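You operate a simulated robot arm through the tools that you are given. There is no shell and no other tool.

You are at the controls of a simulated two-armed robot. One attempt, no reset.

TASK
Set the bench regulator for the job card's torque and run the small test bolt.
Fine: the white runner gives 100 Nm for each bar; lever about on the mark, bench valve open before the run, no second hit on the tight bolt, runner back in its cup, valve shut after. Set down upright: white runner.

Only the result counts: the job must be done as asked and must still hold three seconds after the hand-in. Knocking over, shifting, dropping, spilling or breaking anything else fails it.

THE ROBOT
Two 7-joint arms with two-finger parallel grippers on one trunk that stands fixed in place. Base frame: the origin is at the foot of the trunk, x ahead of it, y to its left, z up; the work surface is at about z = 900. Lengths are in mm, angles in rad, forces in N, time in s.
The left shoulder is at [70, 177, 1195], the right one opposite. With the tool pointing down near the work surface each hand reaches from about 300 to 740 mm from the base axis, measured 20 degrees to its own side. Payload 3.43 kg a hand.
Tool frame (each hand has its own): the origin (TCP) lies between the finger pads and is the grasp point; the fingertips stand 30 mm ahead of it; z points along the fingers, y is the line along which they close. The gripper opens to 94 mm. The fingers are 28 mm wide and 10 mm thick; the gripper's body (50 by 96 mm) begins 55 mm behind the TCP.
Orientation is told as [roll, pitch, yaw] about the base's x, y, z axes, in that order, counted from this pose: with the fingers straight down and closing along the base's y, the tool's x points along the base's -x, its y along +y and its z along -z.

THE INTERFACE
- The arms move only by the tool play_rows. It takes "left_moves", "right_moves" or both (then of equal length, played together; a hand with none holds still); each is a list of rows, each an object of numbers (a shift or turn left out is 0, a gripper value left out holds the last): "hand": the finger opening in m, from 0 to 0.094; "x", "y", "z": the shift along the tool's x, y, z in m; "wx", "wy", "wz": the turn, a rotation vector about the tool's x, y, z in rad. In form: [{"hand": .., "x": .., "y": .., "z": .., "wx": .., "wy": .., "wz": ..}, ...]. A call has 1 to 20 rows; each row is the pose to reach, as a shift and turn from the pose commanded when the call began, along the tool's axes at that moment. A row lasts 0.2 s, in which the tool goes at most 50 mm and 0.15 rad; a call with a longer step from one row to the next is refused whole, and so is a gripper value outside its range. A pose out of reach is approached as far as the arm can. The call stops where the force on the tool passes 40 N (or 10 N more than at its start, if that is more) or the arm is blocked; 0.2 s more then pass. The fingers move at their own pace (about 153 mm/s each) and stop on an object; they squeeze with about 28 N. The grip force told is the motor's: it shows also when the fingers shut on nothing. Time passes only in rows, and 0.2 s behind the last, so rows that repeat a pose let the fingers close. The reply holds the time, the measured pose of the TCP, the force on the tool along the base axes, the opening and the grip force, in the units named above and with some noise, with the torque about the TCP (base axes, N m) and any sound that the robot's microphone picked up, and new pictures: "pictures" is both (left out), scene, wrist or none (wrist: the cameras of the hands that moved).
- Cameras (640 x 400 px; columns grow to the right, rows downward): "scene" is now at [137.4, -30.1, 1524.6]; the picture's right is [-0.35, -0.94, -0.00], its down [-0.45, 0.17, -0.88] and it looks along [0.82, -0.30, -0.48] (base axes); focal length 337 px, centre (320, 200). "left" rides on the left gripper at [76, -14, -102] in its tool frame; the picture's right is [0.18, 0.98, 0.00], its down [-0.75, 0.14, -0.64] and it looks along [-0.63, 0.12, 0.77] (tool axes); focal length 243 px, centre (320, 200). "right" rides on the right gripper at [76, 14, -102] in its tool frame; the picture's right is [-0.18, 0.98, 0.00], its down [-0.75, -0.14, -0.64] and it looks along [-0.63, -0.12, 0.77] (tool axes); focal length 243 px, centre (320, 200). There is no depth. A picture from a camera that has moved, and an enlarged one, comes with that camera's place and axes in the base frame and with its lens.
- slide_trunk(by): slides the trunk up (or, below 0, down) by that many mm; the arms and the scene camera ride with it, the base frame stays. It gives what a move gives, with no picture.
- turn_head(pan, tilt): turns the head with the scene camera to pan (to the left, within 1.501 rad either way) and tilt (down, from -0.506 to 1.204), counted from straight ahead of the robot. It gives what a move gives, and a new picture of the scene camera.
- close_up(camera, box): a new picture of the part [left, top, right, bottom] of that camera's present view, enlarged. It takes no simulated time.
- sign_off(): hands the job in; it is judged then, once.

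Places have to be worked out from the pictures, the camera data and where the tool is seen. Open the grippers and draw the arms clear of the work before you hand the job in, unless the task says otherwise.

The tools are called by a JSON object that holds its "name" and its "arguments". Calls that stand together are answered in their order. play_rows: Moves the arms, as the interface text tells. Its arguments: {"type":"object","properties":{"left_moves":{"type":"array","items":{"type":"object","properties":{"hand":{"type":"number"},"x":{"type":"number"},"y":{"type":"number"},"z":{"type":"number"},"wx":{"type":"number"},"wy":{"type":"number"},"wz":{"type":"number"}}}},"right_moves":{"type":"array","items":{"type":"object","properties":{"hand":{"type":"number"},"x":{"type":"number"},"y":{"type":"number"},"z":{"type":"number"},"wx":{"type":"number"},"wy":{"type":"number"},"wz":{"type":"number"}}}},"pictures":{"type":"string","enum":["both","scene","wrist","none"]}},"required":[]} The other tools are called the same way: slide_trunk (by) slides the trunk up or down; turn_head (pan, tilt) turns the head that bears the scene camera; close_up (camera, box) takes an enlarged picture of a part of a camera's view; sign_off () hands the job in.

At the start:

```text
time: 0.0
left_tcp_pos: [483.7, 66.5, 1354.7]
left_ee_rot: [0.0, 0.0, -0.001]
left_ft_force: [-0.3, -0.2, -0.6]
left_wrist_torque: [-0.01, -0.01, -0.02]
left_width: 94.1
left_grasp_force: 0.0
right_tcp_pos: [465.9, -356.9, 1260.9]
right_ee_rot: [0.0, -0.001, 0.0]
right_ft_force: [0.2, 0.1, 0.6]
right_wrist_torque: [-0.02, 0.01, 0.03]
right_width: 94.2
right_grasp_force: 0.0
trunk travel left (down, up): [-775.0, 65.0]
head pan, tilt: [-0.354, 0.496]
```

scene: 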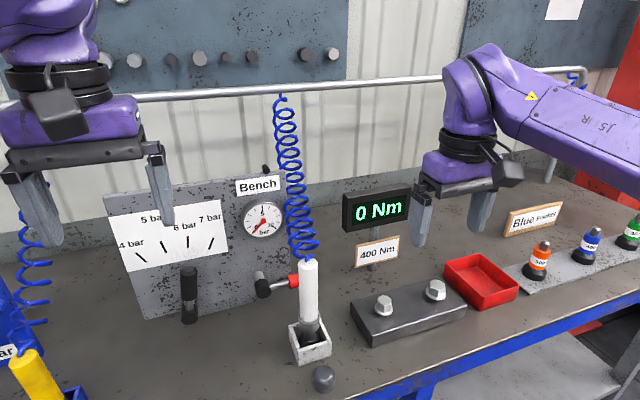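
right: 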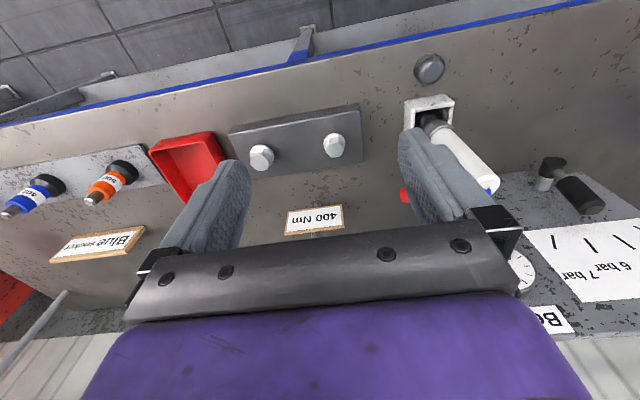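
left: 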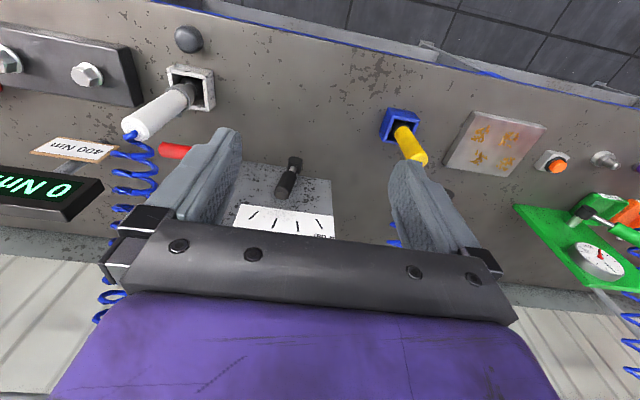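

The pictures show a bench regulator with a lever and bar marks, a white runner in a cup, a red-handled valve, a card reading 400 Nm, and sockets. I'll take close-ups to read the details before moving.

{"name": "close_up", "arguments": {"camera": "scene", "box": [100, 160, 340, 330]}}

{"name": "close_up", "arguments": {"camera": "scene", "box": [330, 180, 640, 360]}}

{"name": "close_up", "arguments": {"camera": "right", "box": [200, 60, 640, 340]}}

{"name": "close_up", "arguments": {"camera": "left", "box": [0, 0, 640, 300]}}

```text
2.35 times, centred on (220, 245) of scene
camera zoom: at [137.4, -30.1, 1524.6], right [-0.35, -0.94, 0.0], down [-0.45, 0.17, -0.88], along [0.82, -0.3, -0.48], focal length 794 px, centre (555, 94)
```

zoom: 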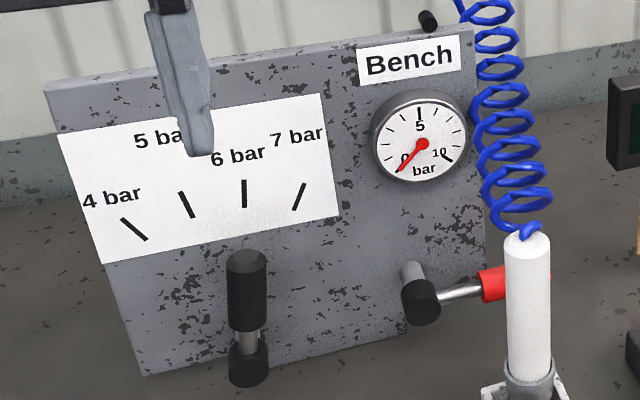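

```text
2.06 times, centred on (485, 270) of scene
camera zoom: at [137.4, -30.1, 1524.6], right [-0.35, -0.94, 0.0], down [-0.45, 0.17, -0.88], along [0.82, -0.3, -0.48], focal length 696 px, centre (-21, 56)
```

zoom: 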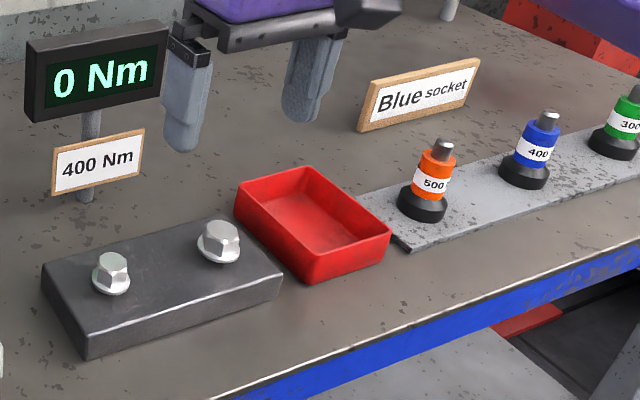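

```text
1.43 times, centred on (420, 200) of right
camera zoom: at [391.6, -343.7, 1363.1], right [0.18, 0.98, 0.0], down [0.75, -0.14, 0.64], along [0.63, -0.12, -0.77], focal length 347 px, centre (177, 200)
```

zoom: 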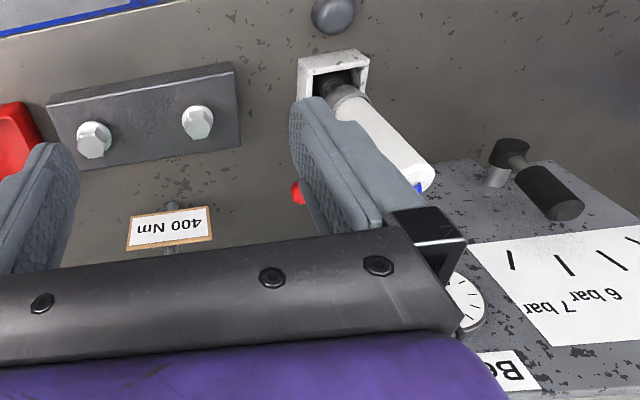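

```text
1.00 times, centred on (320, 150) of left (not enlarged: the box is as wide or as high as the picture)
camera zoom: at [407.2, 51.6, 1458.2], right [-0.18, 0.98, 0.0], down [0.75, 0.14, 0.64], along [0.63, 0.12, -0.77], focal length 243 px, centre (320, 250)
```

zoom: 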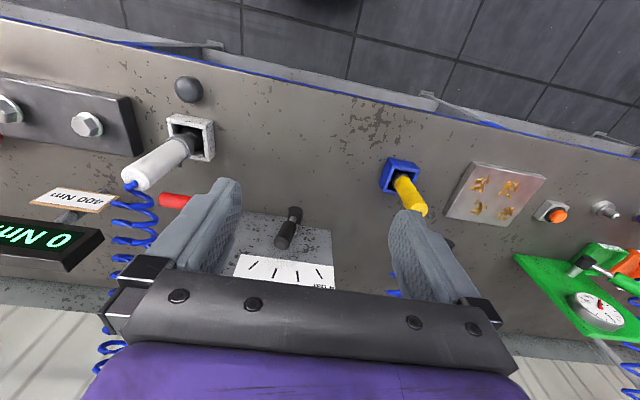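

The job card reads 400 Nm, which points to 4 bar on the white runner. I'll look around the rest of the bench before moving any arm.

{"name": "turn_head", "arguments": {"pan": 0.4, "tilt": 0.6}}

{"name": "turn_head", "arguments": {"pan": -0.9, "tilt": 0.5}}

{"name": "turn_head", "arguments": {"pan": -0.35, "tilt": 0.0}}

{"name": "turn_head", "arguments": {"pan": -0.2, "tilt": 0.75}}

```text
time: 1.1
left_tcp_pos: [484.2, 65.3, 1355.4]
left_ee_rot: [0.0, 0.001, -0.001]
left_ft_force: [-0.4, -0.2, 0.0]
left_wrist_torque: [0.01, 0.03, -0.01]
left_width: 94.1
left_grasp_force: 0.2
right_tcp_pos: [465.9, -357.4, 1260.5]
right_ee_rot: [0.0, -0.001, 0.0]
right_ft_force: [-0.4, -0.4, 0.8]
right_wrist_torque: [0.01, 0.02, -0.04]
right_width: 94.3
right_grasp_force: 0.1
trunk travel left (down, up): [-775.0, 65.0]
head pan, tilt: [0.4, 0.6]
camera scene: at [133.5, 35.7, 1515.2], right [0.39, -0.92, 0.0], down [-0.52, -0.22, -0.83], along [0.76, 0.32, -0.56], focal length 337 px, centre (320, 200)
```

scene: 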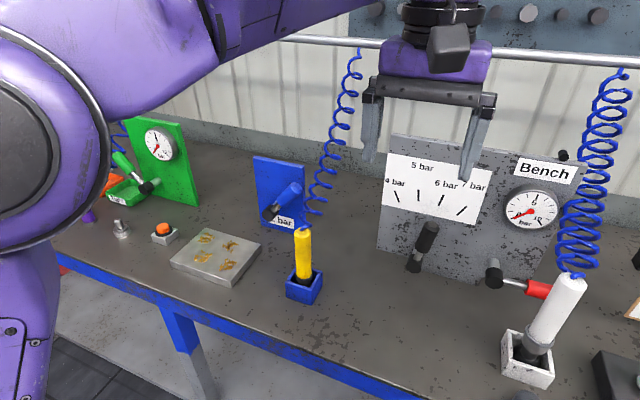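

```text
time: 2.6
left_tcp_pos: [484.9, 66.9, 1355.8]
left_ee_rot: [0.001, -0.001, -0.001]
left_ft_force: [0.4, -0.1, -0.4]
left_wrist_torque: [0.0, 0.01, 0.0]
left_width: 94.0
left_grasp_force: 0.1
right_tcp_pos: [465.2, -356.6, 1261.1]
right_ee_rot: [-0.001, 0.001, 0.0]
right_ft_force: [0.6, 0.1, -0.1]
right_wrist_torque: [-0.04, 0.0, 0.01]
right_width: 94.1
right_grasp_force: 0.0
trunk travel left (down, up): [-775.0, 65.0]
head pan, tilt: [-0.901, 0.499]
camera scene: at [108.6, -69.8, 1524.3], right [-0.78, -0.62, 0.0], down [-0.3, 0.38, -0.88], along [0.55, -0.69, -0.48], focal length 337 px, centre (320, 200)
```

scene: 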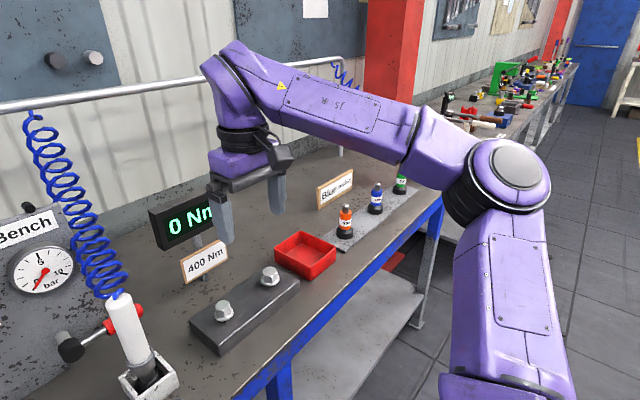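

```text
time: 3.5
left_tcp_pos: [483.5, 67.0, 1355.8]
left_ee_rot: [0.002, 0.0, 0.001]
left_ft_force: [0.2, -0.2, 0.2]
left_wrist_torque: [0.04, 0.02, 0.02]
left_width: 94.0
left_grasp_force: 0.1
right_tcp_pos: [465.4, -357.1, 1261.5]
right_ee_rot: [0.002, -0.001, 0.001]
right_ft_force: [0.9, 0.0, 0.8]
right_wrist_torque: [0.01, -0.01, 0.01]
right_width: 94.1
right_grasp_force: 0.0
trunk travel left (down, up): [-775.0, 65.0]
head pan, tilt: [-0.351, 0.0]
camera scene: at [136.4, -29.6, 1570.3], right [-0.34, -0.94, 0.0], down [0.0, 0.0, -1.0], along [0.94, -0.34, 0.0], focal length 337 px, centre (320, 200)
```

scene: 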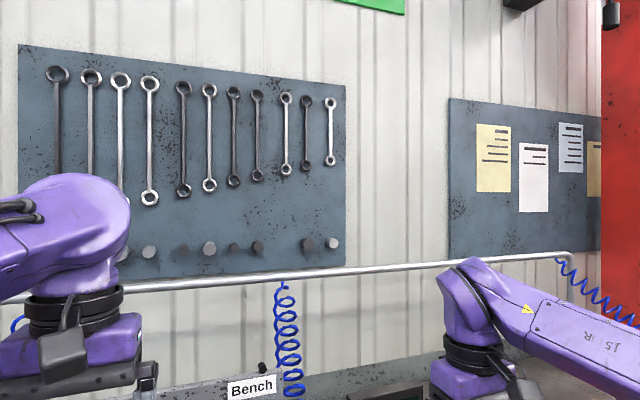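

```text
time: 4.6
left_tcp_pos: [485.2, 65.9, 1355.0]
left_ee_rot: [0.001, -0.001, 0.001]
left_ft_force: [-0.3, -1.2, 0.8]
left_wrist_torque: [0.0, 0.0, 0.01]
left_width: 94.2
left_grasp_force: 0.0
right_tcp_pos: [466.3, -357.3, 1260.5]
right_ee_rot: [0.0, -0.002, 0.001]
right_ft_force: [0.9, -0.4, 0.3]
right_wrist_torque: [-0.02, -0.02, -0.02]
right_width: 93.8
right_grasp_force: 0.1
trunk travel left (down, up): [-775.0, 65.0]
head pan, tilt: [-0.201, 0.75]
camera scene: at [133.2, -15.1, 1502.4], right [-0.2, -0.98, 0.0], down [-0.67, 0.14, -0.73], along [0.72, -0.15, -0.68], focal length 337 px, centre (320, 200)
```

scene: 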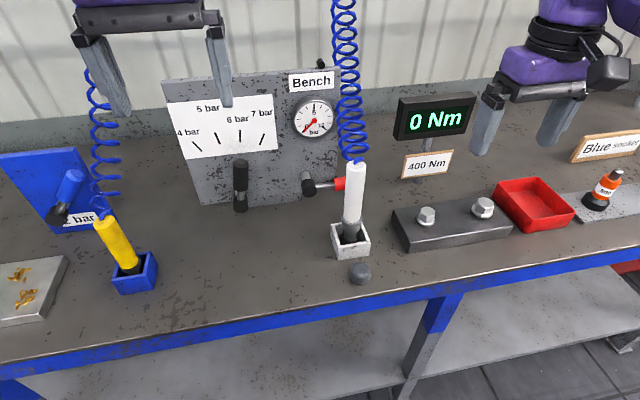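

The bench holds the white runner in its cup near x≈580, y≈-170, with the bolt block to its right and the regulator panel behind. I'll take enlarged views of the lever, valve, runner and bolts from this head pose.

{"name": "close_up", "arguments": {"camera": "scene", "box": [160, 60, 380, 220]}}

{"name": "close_up", "arguments": {"camera": "scene", "box": [300, 150, 420, 290]}}

{"name": "close_up", "arguments": {"camera": "scene", "box": [380, 140, 580, 260]}}

{"name": "close_up", "arguments": {"camera": "scene", "box": [560, 120, 640, 220]}}

```text
2.50 times, centred on (270, 140) of scene
camera zoom: at [133.2, -15.1, 1502.4], right [-0.2, -0.98, 0.0], down [-0.67, 0.14, -0.73], along [0.72, -0.15, -0.68], focal length 843 px, centre (445, 350)
```

zoom: 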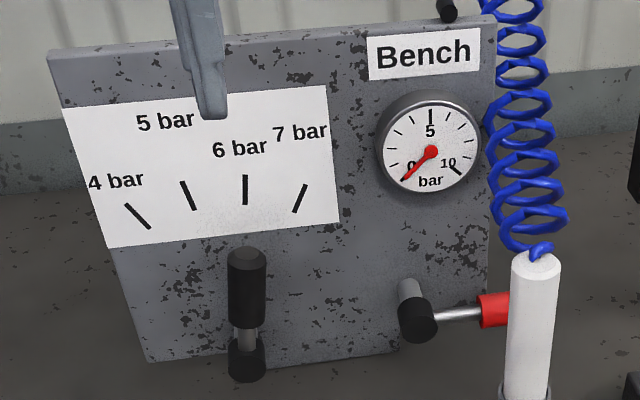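

```text
2.86 times, centred on (360, 220) of scene
camera zoom: at [133.2, -15.1, 1502.4], right [-0.2, -0.98, 0.0], down [-0.67, 0.14, -0.73], along [0.72, -0.15, -0.68], focal length 964 px, centre (206, 143)
```

zoom: 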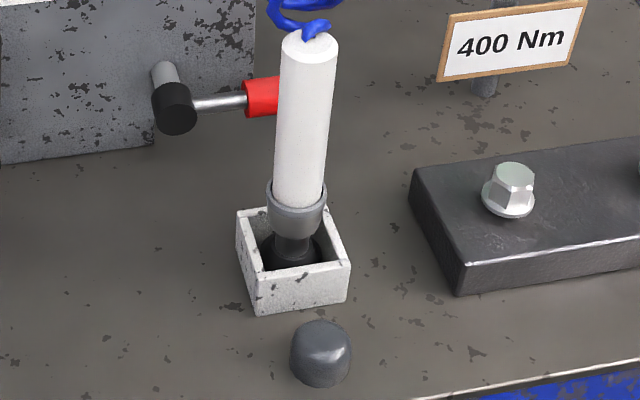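

```text
3.20 times, centred on (480, 200) of scene
camera zoom: at [133.2, -15.1, 1502.4], right [-0.2, -0.98, 0.0], down [-0.67, 0.14, -0.73], along [0.72, -0.15, -0.68], focal length 1080 px, centre (-192, 200)
```

zoom: 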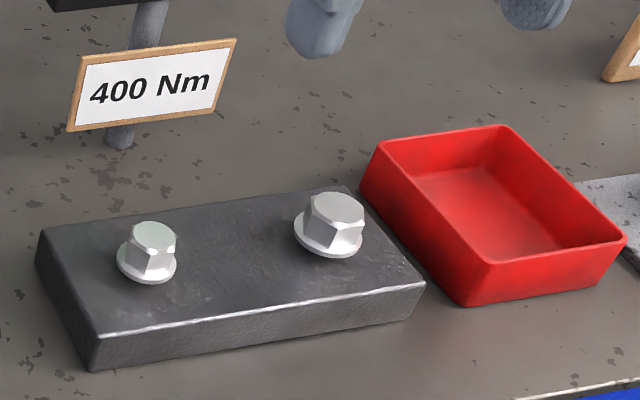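

```text
4.00 times, centred on (600, 170) of scene
camera zoom: at [133.2, -15.1, 1502.4], right [-0.2, -0.98, 0.0], down [-0.67, 0.14, -0.73], along [0.72, -0.15, -0.68], focal length 1349 px, centre (-800, 320)
```

zoom: 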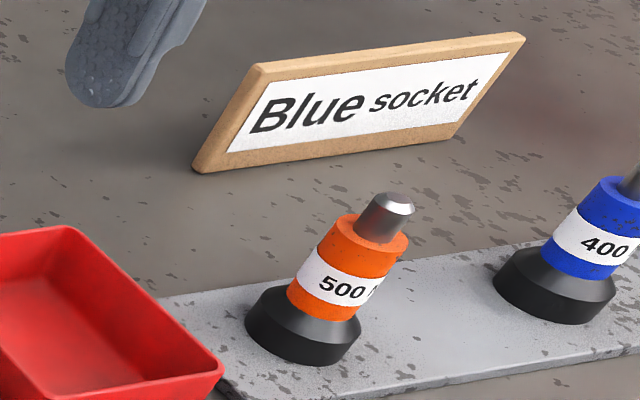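

I judge the lever near x≈720–760, y≈57 and the runner cup near (595, -172), but depth is uncertain. I'll bring both hands lower and tilt them forward over free space so the wrist cameras give a second, closer view.

{"name": "play_rows", "arguments": {"left_moves": [{"x": -0.006, "z": 0.035, "wy": -0.13}, {"x": -0.012, "z": 0.07, "wy": -0.26}, {"x": -0.018, "z": 0.105, "wy": -0.39}, {"x": -0.024, "z": 0.14, "wy": -0.52}, {"x": -0.03, "z": 0.175, "wy": -0.65}, {"x": -0.036, "z": 0.205, "wy": -0.78}], "right_moves": [{"z": 0.02, "y": 0.015, "wy": -0.08}, {"z": 0.04, "y": 0.03, "wy": -0.16}, {"z": 0.06, "y": 0.045, "wy": -0.24}, {"z": 0.08, "y": 0.06, "wy": -0.32}, {"z": 0.1, "y": 0.075, "wy": -0.4}, {"z": 0.12, "y": 0.09, "wy": -0.5}]}}

```text
time: 6.0
left_tcp_pos: [521.7, 64.3, 1147.6]
left_ee_rot: [-0.003, -0.778, 0.003]
left_ft_force: [0.3, -0.4, -0.2]
left_wrist_torque: [0.03, 0.04, -0.03]
left_width: 94.0
left_grasp_force: 0.1
right_tcp_pos: [487.9, -250.4, 1160.7]
right_ee_rot: [-0.016, -0.491, 0.004]
right_ft_force: [-0.3, 0.8, 0.2]
right_wrist_torque: [-0.01, 0.0, -0.02]
right_width: 94.1
right_grasp_force: 0.0
right hand out of reach, approached as far as the arm can: row 6
trunk travel left (down, up): [-775.0, 65.0]
head pan, tilt: [-0.201, 0.75]
camera scene: at [135.0, -14.0, 1502.2], right [-0.2, -0.98, 0.0], down [-0.67, 0.14, -0.73], along [0.72, -0.15, -0.68], focal length 337 px, centre (320, 200)
camera right: at [373.3, -235.4, 1214.5], right [0.16, 0.98, 0.07], down [0.36, -0.13, 0.92], along [0.92, -0.12, -0.38], focal length 243 px, centre (320, 200)
camera left: at [394.2, 50.8, 1168.0], right [-0.13, 0.98, -0.13], down [0.09, 0.14, 0.99], along [0.99, 0.12, -0.1], focal length 243 px, centre (320, 200)
```

scene: 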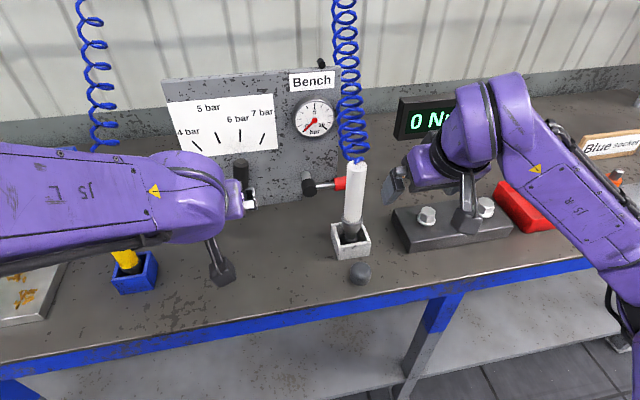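
right: 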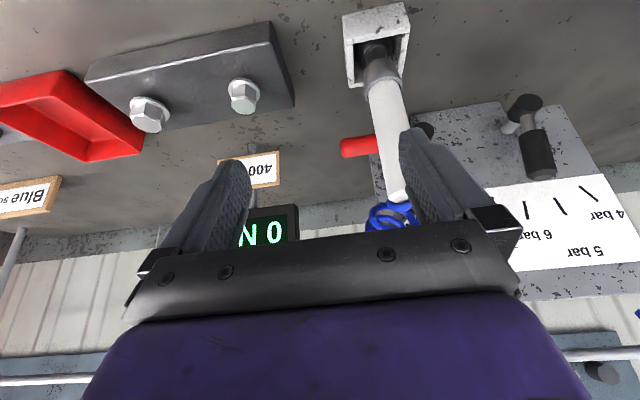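
left: 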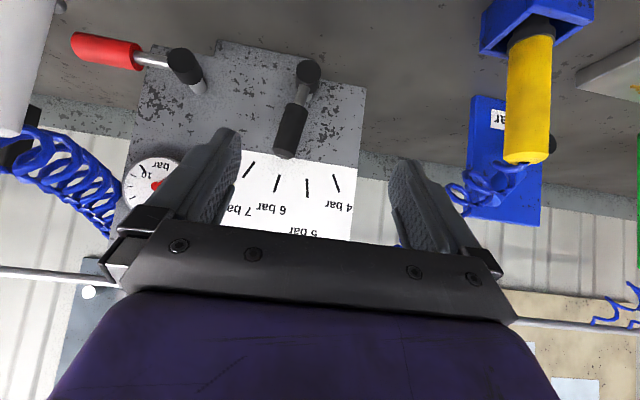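

The left camera now sees the lever, valve and marks head-on; triangulating puts the lever pivot near (764, 54, 922). I'll enlarge the views to pin down the lever, valve, runner and bolts.

{"name": "close_up", "arguments": {"camera": "left", "box": [210, 30, 370, 230]}}

{"name": "close_up", "arguments": {"camera": "left", "box": [0, 0, 240, 230]}}

{"name": "close_up", "arguments": {"camera": "right", "box": [310, 0, 470, 240]}}

{"name": "close_up", "arguments": {"camera": "right", "box": [60, 0, 320, 170]}}

{"name": "close_up", "arguments": {"camera": "right", "box": [440, 70, 640, 290]}}

{"name": "close_up", "arguments": {"camera": "scene", "box": [220, 130, 380, 230]}}

```text
2.00 times, centred on (290, 130) of left
camera zoom: at [394.2, 50.8, 1168.0], right [-0.13, 0.98, -0.13], down [0.09, 0.14, 0.99], along [0.99, 0.12, -0.1], focal length 485 px, centre (380, 340)
```

zoom: 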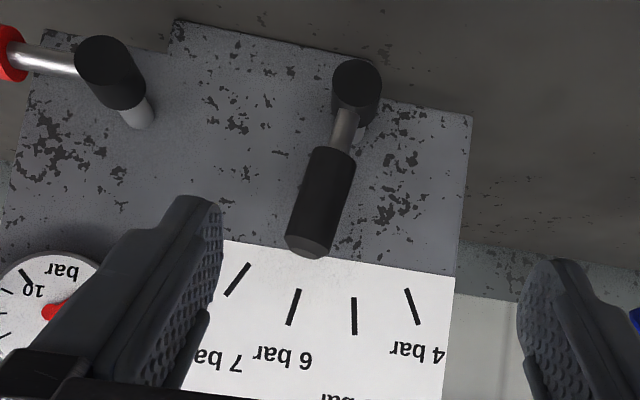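

```text
1.74 times, centred on (120, 115) of left
camera zoom: at [394.2, 50.8, 1168.0], right [-0.13, 0.98, -0.13], down [0.09, 0.14, 0.99], along [0.99, 0.12, -0.1], focal length 422 px, centre (668, 348)
```

zoom: 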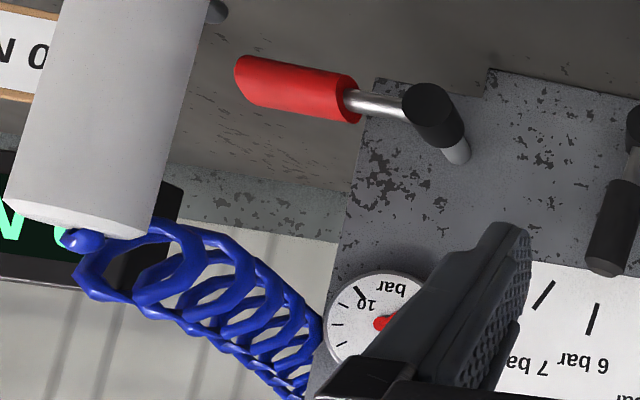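

```text
1.67 times, centred on (390, 120) of right
camera zoom: at [373.3, -235.4, 1214.5], right [0.16, 0.98, 0.07], down [0.36, -0.13, 0.92], along [0.92, -0.12, -0.38], focal length 404 px, centre (203, 333)
```

zoom: 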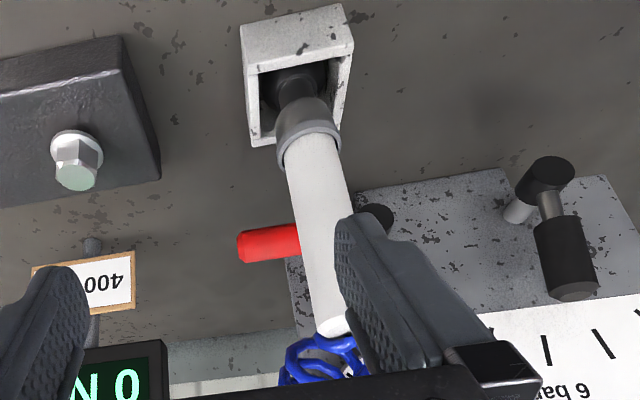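

```text
2.35 times, centred on (190, 85) of right
camera zoom: at [373.3, -235.4, 1214.5], right [0.16, 0.98, 0.07], down [0.36, -0.13, 0.92], along [0.92, -0.12, -0.38], focal length 571 px, centre (626, 471)
```

zoom: 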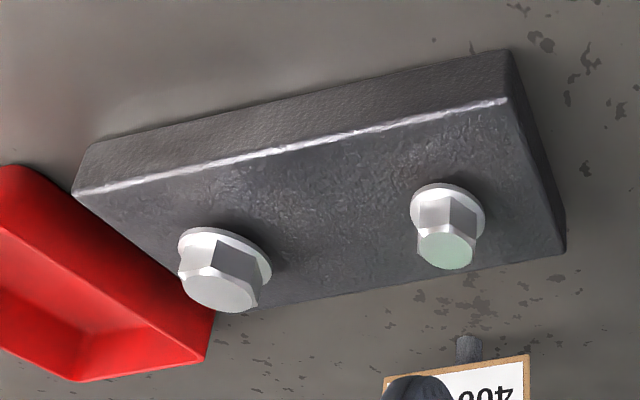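

```text
1.82 times, centred on (540, 180) of right
camera zoom: at [373.3, -235.4, 1214.5], right [0.16, 0.98, 0.07], down [0.36, -0.13, 0.92], along [0.92, -0.12, -0.38], focal length 441 px, centre (-80, 236)
```

zoom: 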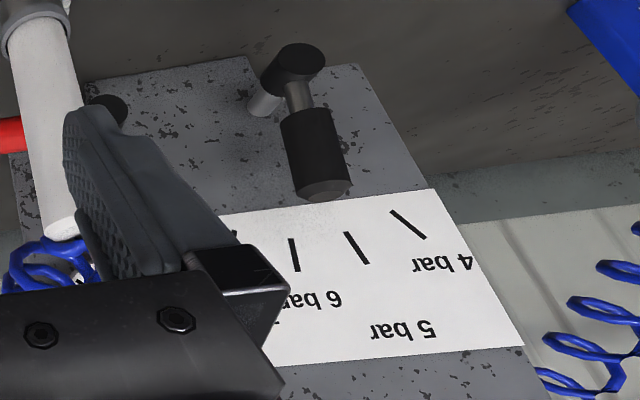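

```text
4.00 times, centred on (300, 180) of scene
camera zoom: at [135.0, -14.0, 1502.2], right [-0.2, -0.98, 0.0], down [-0.67, 0.14, -0.73], along [0.72, -0.15, -0.68], focal length 1349 px, centre (400, 280)
```

zoom: 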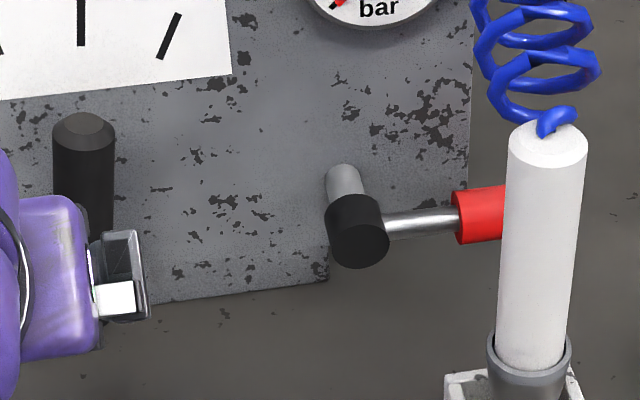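

Cross-checking the three cameras: lever pivot ≈ (714, 49, 960), handle spans z≈1007–1075 and now points at about 6 bar; the 4-bar mark lies about 26° left of vertical. The valve pivot is ≈ (707, -108, 983) with its red handle pointing right, the runner axis is ≈ (602, -181), and the small bolt top is ≈ (630, -372, 945). I'll bring the left hand in front of the lever with the fingers forward, and move the right hand aside.

{"name": "play_rows", "arguments": {"left_moves": [{"x": -0.001, "y": -0.005, "z": 0.03, "wy": -0.104}, {"x": -0.001, "y": -0.01, "z": 0.06, "wy": -0.208}, {"x": -0.002, "y": -0.014, "z": 0.09, "wy": -0.312}, {"x": -0.002, "y": -0.019, "z": 0.12, "wy": -0.416}, {"x": -0.003, "y": -0.024, "z": 0.15, "wy": -0.52}], "right_moves": [{"y": -0.025}, {"y": -0.05}, {"y": -0.075}, {"y": -0.1}, {"y": -0.125}]}}

```text
time: 7.2
left_tcp_pos: [630.5, 41.8, 1044.8]
left_ee_rot: [0.0, -1.3, -0.003]
left_ft_force: [-0.2, 0.2, 0.1]
left_wrist_torque: [0.04, 0.0, -0.01]
left_width: 93.8
left_grasp_force: 0.1
right_tcp_pos: [496.5, -380.3, 1171.9]
right_ee_rot: [-0.001, -0.496, 0.004]
right_ft_force: [0.7, -0.2, 0.3]
right_wrist_torque: [0.02, 0.0, 0.0]
right_width: 93.9
right_grasp_force: 0.1
right hand out of reach, approached as far as the arm can: row 1, 2, 3, 4, 5
trunk travel left (down, up): [-775.0, 65.0]
head pan, tilt: [-0.201, 0.75]
camera scene: at [134.8, -15.5, 1502.2], right [-0.2, -0.98, 0.0], down [-0.67, 0.14, -0.73], along [0.72, -0.15, -0.68], focal length 337 px, centre (320, 200)
camera right: at [382.3, -367.1, 1225.9], right [0.16, 0.98, 0.09], down [0.36, -0.14, 0.92], along [0.92, -0.12, -0.37], focal length 243 px, centre (320, 200)
camera left: at [509.6, 26.4, 999.4], right [-0.05, 0.98, -0.18], down [-0.42, 0.14, 0.9], along [0.91, 0.12, 0.4], focal length 243 px, centre (320, 200)
```

scene: 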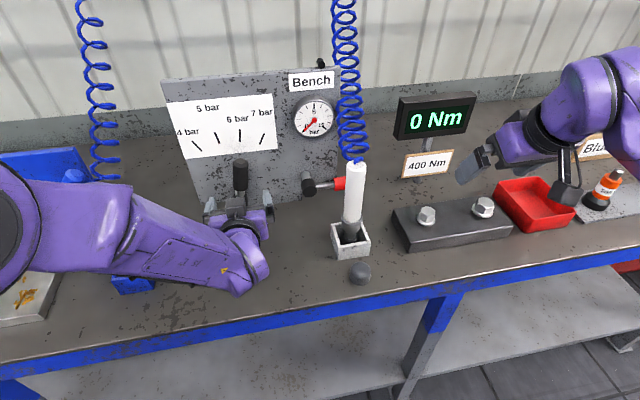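
right: 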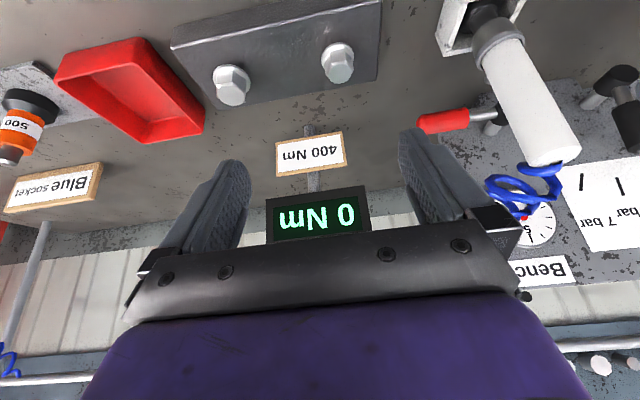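
left: 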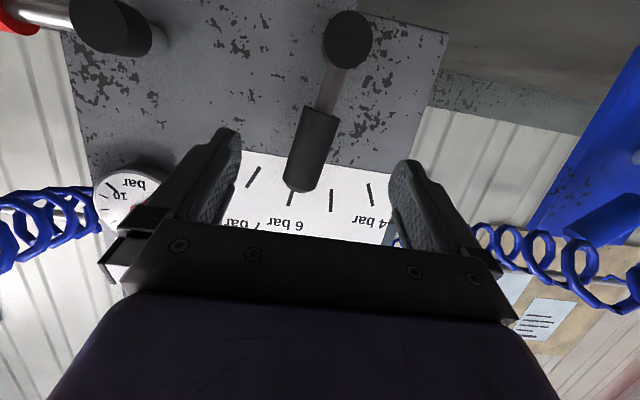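

The refined view confirms the pivot at y≈49, z≈962 and the handle leaning about 8° right, on 6 bar. I'll advance the open fingers around the handle, rolled 8.5° to match it, stopping 30 mm short of the panel.

{"name": "play_rows", "arguments": {"left_moves": [{"x": -0.005, "y": -0.002, "z": 0.02, "wx": -0.02, "wz": 0.072}, {"x": -0.01, "y": -0.004, "z": 0.04, "wx": -0.0396, "wz": 0.1426}, {"x": -0.014, "y": -0.004, "z": 0.06, "wx": -0.0396, "wz": 0.1426}, {"x": -0.019, "y": -0.004, "z": 0.079, "wx": -0.0396, "wz": 0.1426}]}}

```text
time: 8.2
left_tcp_pos: [712.0, 38.5, 1042.3]
left_ee_rot: [0.509, -1.263, -0.49]
left_ft_force: [-0.5, -0.2, 0.6]
left_wrist_torque: [0.02, 0.04, -0.03]
left_width: 94.0
left_grasp_force: 0.1
right_tcp_pos: [495.3, -380.3, 1172.5]
right_ee_rot: [-0.003, -0.496, 0.002]
right_ft_force: [0.8, -1.1, -0.8]
right_wrist_torque: [-0.01, 0.02, 0.0]
right_width: 94.3
right_grasp_force: 0.1
trunk travel left (down, up): [-775.0, 65.0]
head pan, tilt: [-0.201, 0.75]
camera scene: at [134.3, -15.5, 1502.2], right [-0.2, -0.98, 0.0], down [-0.67, 0.14, -0.73], along [0.72, -0.15, -0.68], focal length 337 px, centre (320, 200)
camera left: at [590.5, 30.3, 995.0], right [-0.05, 1.0, -0.03], down [-0.42, 0.01, 0.91], along [0.91, 0.06, 0.42], focal length 243 px, centre (320, 200)
```

scene: 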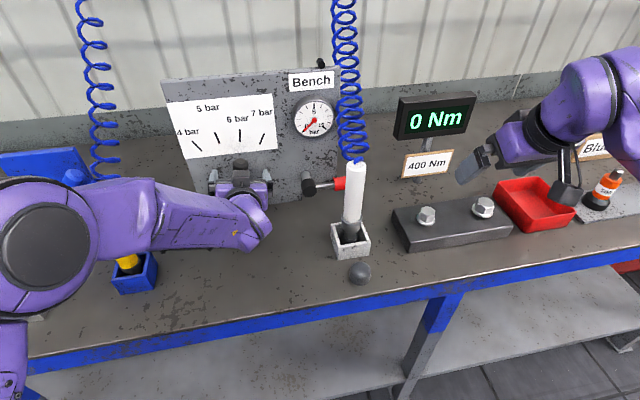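
left: 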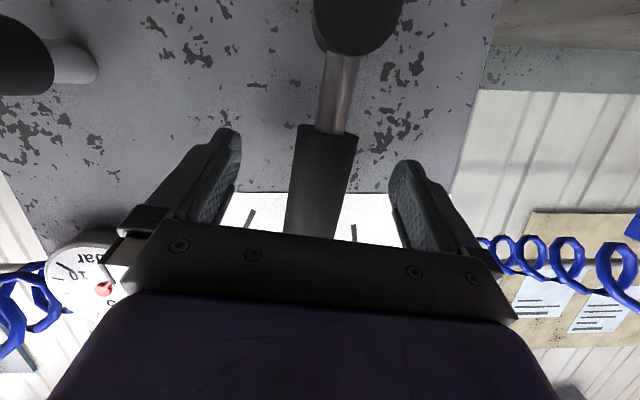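

The handle sits centred between the fingers at (712, 38, 1042). I'll close on it and watch the force.

{"name": "play_rows", "arguments": {"left_moves": [{"hand": 0.04}, {"hand": 0.0}, {"hand": 0.0}], "pictures": "wrist"}}

```text
time: 9.0
left_tcp_pos: [709.3, 38.9, 1043.9]
left_ee_rot: [0.509, -1.264, -0.491]
left_ft_force: [-0.7, -0.1, 0.9]
left_wrist_torque: [0.05, -0.04, 0.01]
left_width: 33.1
left_grasp_force: 45.1
right_tcp_pos: [496.1, -379.6, 1173.2]
right_ee_rot: [-0.001, -0.497, 0.004]
right_ft_force: [0.1, 0.2, 0.8]
right_wrist_torque: [-0.01, -0.01, -0.01]
right_width: 93.8
right_grasp_force: 0.0
trunk travel left (down, up): [-775.0, 65.0]
head pan, tilt: [-0.201, 0.75]
camera left: at [589.5, 30.4, 996.0], right [-0.05, 1.0, -0.03], down [-0.42, 0.01, 0.91], along [0.91, 0.06, 0.42], focal length 243 px, centre (320, 200)
```

left: 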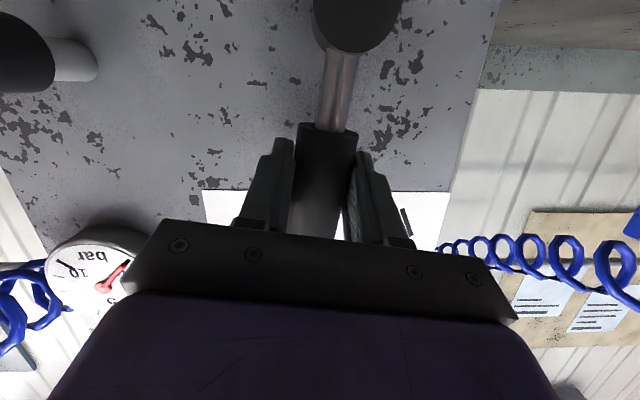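

The grip holds the handle (33 mm wide) with almost no side load. I'll now turn hand and lever together about the pivot axis by about 35° to the left, toward the 4-bar mark.

{"name": "play_rows", "arguments": {"left_moves": [{"hand": 0.0, "x": 0.0007, "y": 0.0098, "z": 0.0002, "wx": 0.0324, "wz": -0.1169}, {"hand": 0.0, "x": 0.0026, "y": 0.0195, "z": 0.0007, "wx": 0.0649, "wz": -0.2338}, {"hand": 0.0, "x": 0.0055, "y": 0.0288, "z": 0.0015, "wx": 0.0973, "wz": -0.3507}, {"hand": 0.0, "x": 0.0096, "y": 0.0377, "z": 0.0027, "wx": 0.1298, "wz": -0.4675}, {"hand": 0.0, "x": 0.0146, "y": 0.0461, "z": 0.0041, "wx": 0.1622, "wz": -0.5844}]}}

```text
time: 10.2
left_tcp_pos: [709.8, 85.3, 1036.7]
left_ee_rot: [-1.081, -1.04, 1.017]
left_ft_force: [2.2, -2.4, 7.8]
left_wrist_torque: [-0.52, 0.2, -0.23]
left_width: 32.9
left_grasp_force: 45.1
right_tcp_pos: [494.2, -379.1, 1172.9]
right_ee_rot: [-0.002, -0.497, 0.004]
right_ft_force: [0.4, -0.4, 0.4]
right_wrist_torque: [-0.03, -0.01, -0.04]
right_width: 94.2
right_grasp_force: 0.1
trunk travel left (down, up): [-775.0, 65.0]
head pan, tilt: [-0.201, 0.75]
camera scene: at [132.5, -15.3, 1502.5], right [-0.2, -0.98, 0.0], down [-0.67, 0.14, -0.73], along [0.72, -0.15, -0.68], focal length 337 px, centre (320, 200)
camera left: at [589.4, 51.5, 1001.6], right [-0.05, 0.8, -0.6], down [-0.42, 0.53, 0.74], along [0.91, 0.28, 0.31], focal length 243 px, centre (320, 200)
```

scene: 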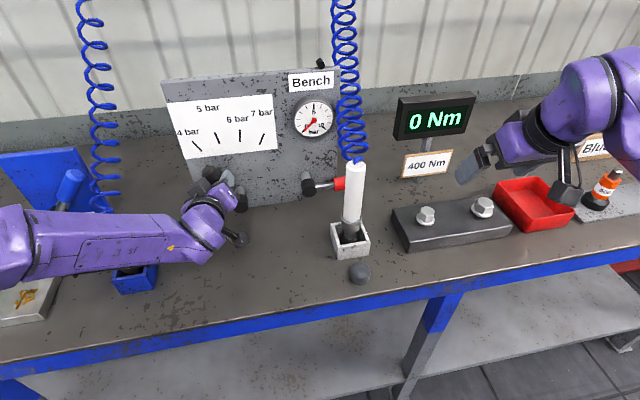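
left: 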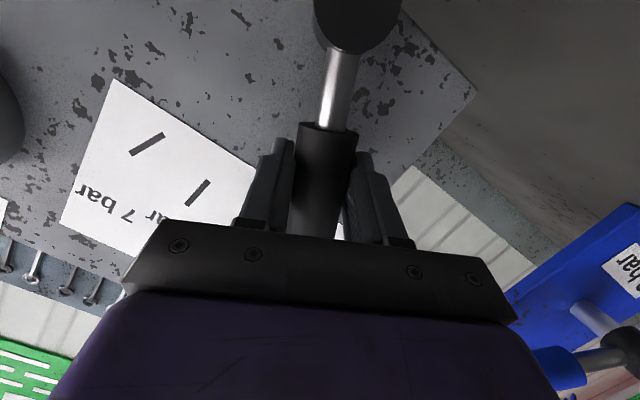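

The lever followed to about 27° left with small forces. I'll open the fingers and back straight off so I can check the lever against the 4-bar mark.

{"name": "play_rows", "arguments": {"left_moves": [{"hand": 0.07}, {"hand": 0.07}, {"hand": 0.07, "z": -0.03}, {"hand": 0.07, "z": -0.07}, {"hand": 0.07, "z": -0.11}, {"hand": 0.07, "z": -0.15}]}}

{"name": "close_up", "arguments": {"camera": "scene", "box": [160, 60, 380, 220]}}

{"name": "close_up", "arguments": {"camera": "left", "box": [160, 0, 480, 260]}}

```text
time: 11.6
left_tcp_pos: [563.0, 103.6, 1071.4]
left_ee_rot: [-1.076, -1.044, 1.012]
left_ft_force: [-0.6, 0.3, -0.2]
left_wrist_torque: [0.01, -0.01, -0.03]
left_width: 70.3
left_grasp_force: 0.0
right_tcp_pos: [494.9, -378.5, 1174.1]
right_ee_rot: [-0.001, -0.497, 0.005]
right_ft_force: [-0.3, 0.0, 0.0]
right_wrist_torque: [0.01, -0.01, -0.02]
right_width: 93.9
right_grasp_force: 0.1
trunk travel left (down, up): [-775.0, 65.0]
head pan, tilt: [-0.201, 0.75]
camera scene: at [131.6, -14.2, 1502.5], right [-0.2, -0.98, 0.0], down [-0.67, 0.14, -0.73], along [0.72, -0.15, -0.68], focal length 337 px, centre (320, 200)
camera left: at [442.0, 69.2, 1036.9], right [-0.05, 0.8, -0.59], down [-0.42, 0.52, 0.74], along [0.91, 0.28, 0.31], focal length 243 px, centre (320, 200)
```

scene: 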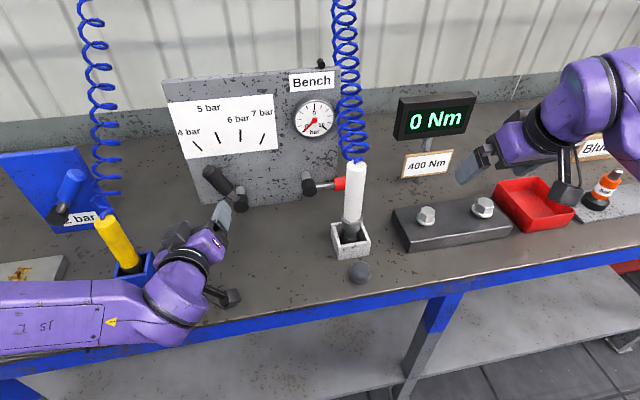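
left: 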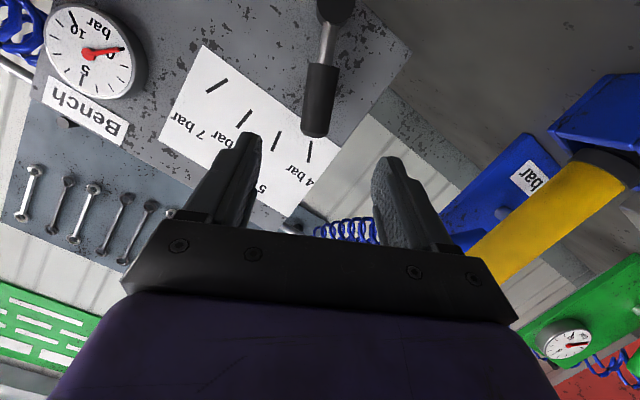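

```text
2.50 times, centred on (270, 140) of scene
camera zoom: at [131.6, -14.2, 1502.5], right [-0.2, -0.98, 0.0], down [-0.67, 0.14, -0.73], along [0.72, -0.15, -0.68], focal length 843 px, centre (445, 350)
```

zoom: 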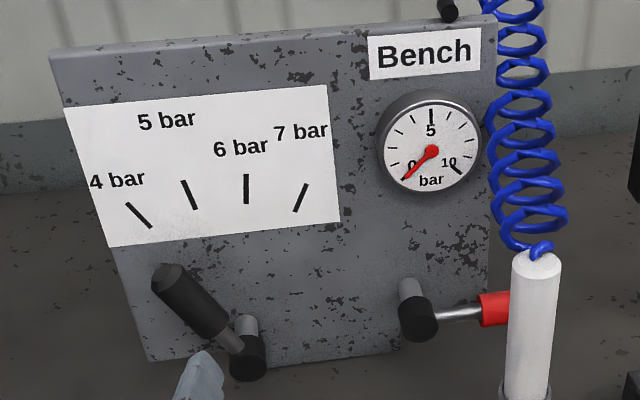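

```text
1.54 times, centred on (320, 130) of left
camera zoom: at [442.0, 69.2, 1036.9], right [-0.05, 0.8, -0.59], down [-0.42, 0.52, 0.74], along [0.91, 0.28, 0.31], focal length 373 px, centre (320, 308)
```

zoom: 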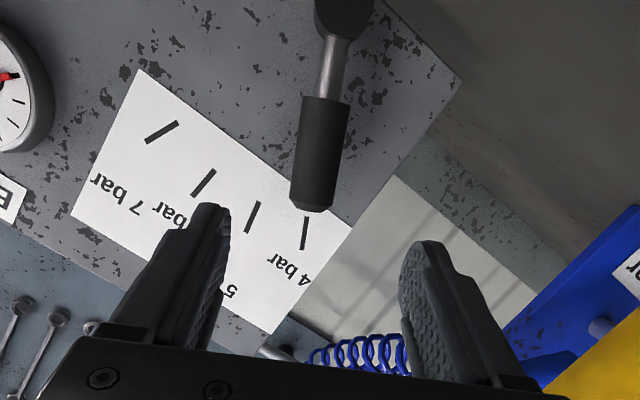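

The lever now reads within about 1° of the 4-bar mark (tip ≈ 25.5°, mark ≈ 26°). Next is the valve: I'll reorient the left hand so the fingers point forward-right with the closing axis vertical and the camera on the left. That lets it straddle the red handle without touching the runner.

{"name": "play_rows", "arguments": {"left_moves": [{"hand": 0.07, "x": 0.0056, "y": -0.0072, "z": 0.0014, "wx": 0.0277, "wy": -0.0378, "wz": 0.1273}, {"x": 0.0112, "y": -0.0144, "z": 0.0027, "wx": 0.0554, "wy": -0.0755, "wz": 0.2545}, {"x": 0.0167, "y": -0.0215, "z": 0.0041, "wx": 0.0832, "wy": -0.1133, "wz": 0.3818}, {"x": 0.0223, "y": -0.0287, "z": 0.0054, "wx": 0.1109, "wy": -0.1511, "wz": 0.5091}, {"x": 0.0279, "y": -0.0359, "z": 0.0068, "wx": 0.1386, "wy": -0.1888, "wz": 0.6363}, {"x": 0.0335, "y": -0.0431, "z": 0.0081, "wx": 0.1663, "wy": -0.2266, "wz": 0.7636}, {"x": 0.039, "y": -0.0503, "z": 0.0095, "wx": 0.194, "wy": -0.2644, "wz": 0.8909}, {"x": 0.0446, "y": -0.0575, "z": 0.0108, "wx": 0.2218, "wy": -0.3022, "wz": 1.0182}, {"x": 0.0502, "y": -0.0646, "z": 0.0122, "wx": 0.2495, "wy": -0.3399, "wz": 1.1454}, {"x": 0.0558, "y": -0.0718, "z": 0.0135, "wx": 0.2772, "wy": -0.3777, "wz": 1.2727}, {"x": 0.0613, "y": -0.079, "z": 0.0149, "wx": 0.3049, "wy": -0.4155, "wz": 1.4}, {"x": 0.0669, "y": -0.0862, "z": 0.0162, "wx": 0.3326, "wy": -0.4532, "wz": 1.5272}, {"x": 0.0725, "y": -0.0934, "z": 0.0176, "wx": 0.3603, "wy": -0.491, "wz": 1.6545}, {"x": 0.0781, "y": -0.1005, "z": 0.0189, "wx": 0.3881, "wy": -0.5288, "wz": 1.7818}, {"x": 0.0836, "y": -0.1077, "z": 0.0203, "wx": 0.4158, "wy": -0.5665, "wz": 1.909}, {"x": 0.0892, "y": -0.1149, "z": 0.0216, "wx": 0.4435, "wy": -0.6043, "wz": 2.0363}]}}

```text
time: 15.0
left_tcp_pos: [545.4, -30.2, 1029.4]
left_ee_rot: [1.571, -0.021, -2.22]
left_ft_force: [0.6, 0.3, 0.2]
left_wrist_torque: [0.02, 0.03, -0.04]
left_width: 70.2
left_grasp_force: 0.1
left hand out of reach, approached as far as the arm can: row 16
right_tcp_pos: [494.7, -379.3, 1172.9]
right_ee_rot: [-0.001, -0.495, 0.004]
right_ft_force: [0.5, -0.2, 0.6]
right_wrist_torque: [0.01, 0.01, -0.01]
right_width: 94.1
right_grasp_force: 0.0
trunk travel left (down, up): [-775.0, 65.0]
head pan, tilt: [-0.201, 0.75]
camera scene: at [132.9, -15.0, 1502.3], right [-0.2, -0.98, 0.0], down [-0.67, 0.14, -0.73], along [0.72, -0.15, -0.68], focal length 337 px, centre (320, 200)
camera left: at [508.7, 90.6, 1013.8], right [0.12, 0.16, 0.98], down [-0.97, -0.21, 0.16], along [0.23, -0.96, 0.13], focal length 243 px, centre (320, 200)
```

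scene: 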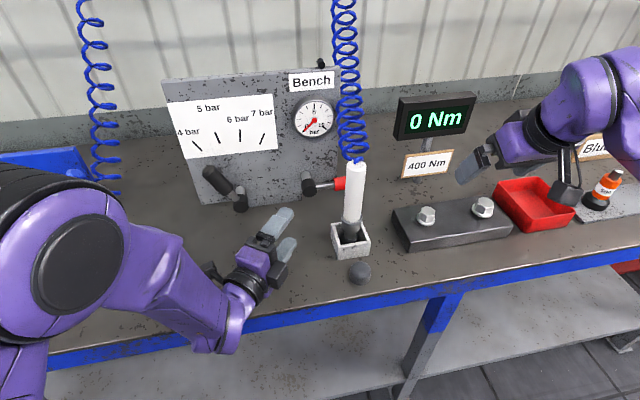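
left: 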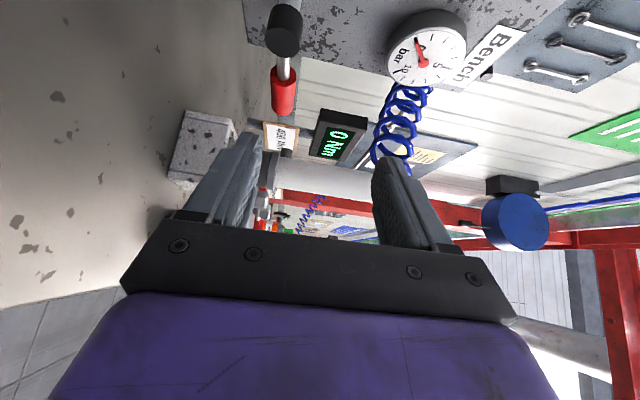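

The left hand is now pointing forward-right with the closing axis vertical, as I wanted, only slightly short of the commanded spot. I'll advance part-way toward the valve handle and lower to its height, then re-check the pose.

{"name": "play_rows", "arguments": {"left_moves": [{"x": -0.002, "y": -0.01, "z": 0.02}, {"x": -0.004, "y": -0.02, "z": 0.04}, {"x": -0.006, "y": -0.03, "z": 0.06}, {"x": -0.007, "y": -0.04, "z": 0.08}]}}

```text
time: 16.0
left_tcp_pos: [551.5, -90.3, 1011.2]
left_ee_rot: [1.578, -0.005, -2.243]
left_ft_force: [0.2, -0.1, 0.2]
left_wrist_torque: [0.01, 0.04, -0.01]
left_width: 69.8
left_grasp_force: 0.0
left hand out of reach, approached as far as the arm can: row 1, 2, 3, 4
right_tcp_pos: [494.4, -380.7, 1172.5]
right_ee_rot: [-0.004, -0.495, 0.001]
right_ft_force: [0.1, -0.6, 0.2]
right_wrist_torque: [0.02, 0.0, 0.0]
right_width: 93.8
right_grasp_force: 0.0
trunk travel left (down, up): [-775.0, 65.0]
head pan, tilt: [-0.201, 0.75]
camera scene: at [133.0, -15.5, 1502.3], right [-0.2, -0.98, 0.0], down [-0.67, 0.14, -0.73], along [0.72, -0.15, -0.68], focal length 337 px, centre (320, 200)
camera left: at [517.2, 31.2, 995.4], right [0.11, 0.15, 0.98], down [-0.97, -0.19, 0.14], along [0.21, -0.97, 0.13], focal length 243 px, centre (320, 200)
```

scene: 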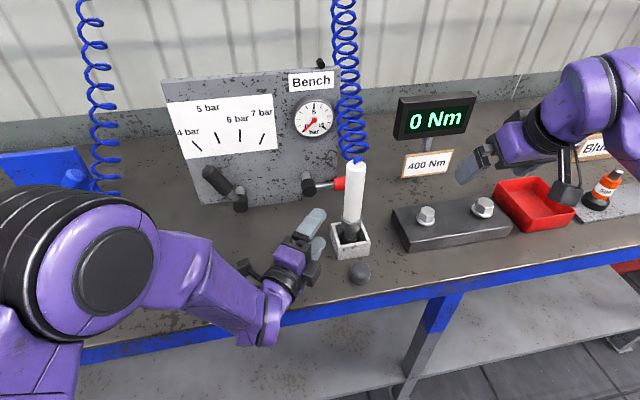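
left: 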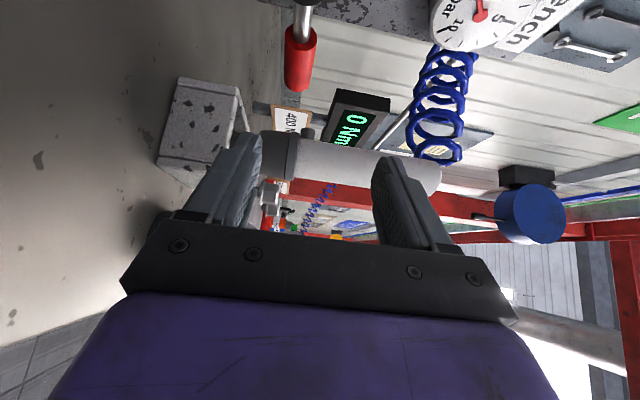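

That pose is at a wrist limit and the hand is not gaining x, so this orientation won't reach the valve. I'll back away up and left and turn to a more natural pose (fingers forward-right, about 35° down, camera underneath) for lifting the handle from below.

{"name": "play_rows", "arguments": {"left_moves": [{"hand": 0.03, "x": 0.0044, "y": 0.0083, "z": -0.0078, "wx": 0.052, "wy": 0.0269, "wz": -0.121}, {"x": 0.0089, "y": 0.0167, "z": -0.0156, "wx": 0.104, "wy": 0.0537, "wz": -0.242}, {"x": 0.0133, "y": 0.025, "z": -0.0234, "wx": 0.1559, "wy": 0.0806, "wz": -0.363}, {"x": 0.0178, "y": 0.0333, "z": -0.0312, "wx": 0.2079, "wy": 0.1074, "wz": -0.4839}, {"x": 0.0222, "y": 0.0417, "z": -0.039, "wx": 0.2599, "wy": 0.1343, "wz": -0.6049}, {"x": 0.0267, "y": 0.05, "z": -0.0468, "wx": 0.3119, "wy": 0.1612, "wz": -0.7259}, {"x": 0.0311, "y": 0.0583, "z": -0.0546, "wx": 0.3638, "wy": 0.188, "wz": -0.8469}, {"x": 0.0355, "y": 0.0667, "z": -0.0624, "wx": 0.4158, "wy": 0.2149, "wz": -0.9679}, {"x": 0.04, "y": 0.075, "z": -0.0702, "wx": 0.4678, "wy": 0.2417, "wz": -1.0889}, {"x": 0.0444, "y": 0.0833, "z": -0.078, "wx": 0.5198, "wy": 0.2686, "wz": -1.2098}, {"x": 0.0489, "y": 0.0917, "z": -0.0858, "wx": 0.5717, "wy": 0.2954, "wz": -1.3308}, {"x": 0.0533, "y": 0.1, "z": -0.0936, "wx": 0.6237, "wy": 0.3223, "wz": -1.4518}]}}

```text
time: 17.0
left_tcp_pos: [512.4, -58.9, 971.6]
left_ee_rot: [1.263, -0.449, -2.061]
left_ft_force: [-0.1, 0.2, -0.2]
left_wrist_torque: [0.03, 0.04, 0.0]
left_width: 30.2
left_grasp_force: 0.0
left hand out of reach, approached as far as the arm can: row 3, 4
right_tcp_pos: [495.9, -379.7, 1173.1]
right_ee_rot: [-0.002, -0.496, 0.001]
right_ft_force: [0.4, -0.6, -0.8]
right_wrist_torque: [-0.02, -0.04, -0.02]
right_width: 94.0
right_grasp_force: 0.1
trunk travel left (down, up): [-775.0, 65.0]
head pan, tilt: [-0.201, 0.75]
stopped in row 4 (left hand): the arm was blocked; the commanded pose is now the measured one
camera scene: at [133.2, -14.9, 1502.3], right [-0.2, -0.98, 0.0], down [-0.67, 0.14, -0.73], along [0.72, -0.15, -0.68], focal length 337 px, centre (320, 200)
camera left: at [457.1, 56.4, 954.5], right [0.53, 0.36, 0.76], down [-0.75, -0.2, 0.62], along [0.38, -0.91, 0.17], focal length 243 px, centre (320, 200)
```

scene: 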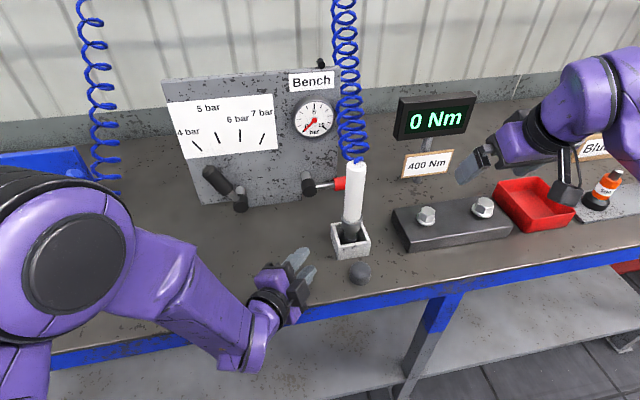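
left: 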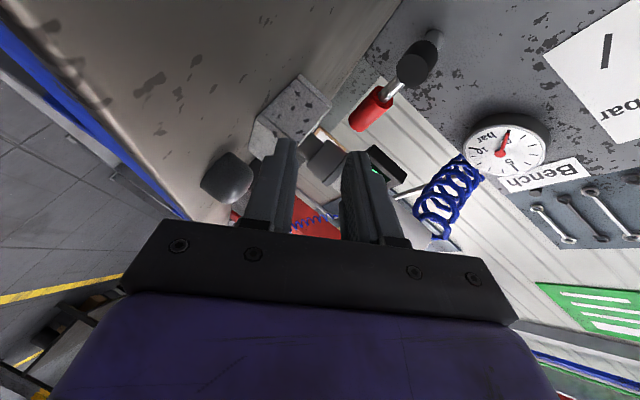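

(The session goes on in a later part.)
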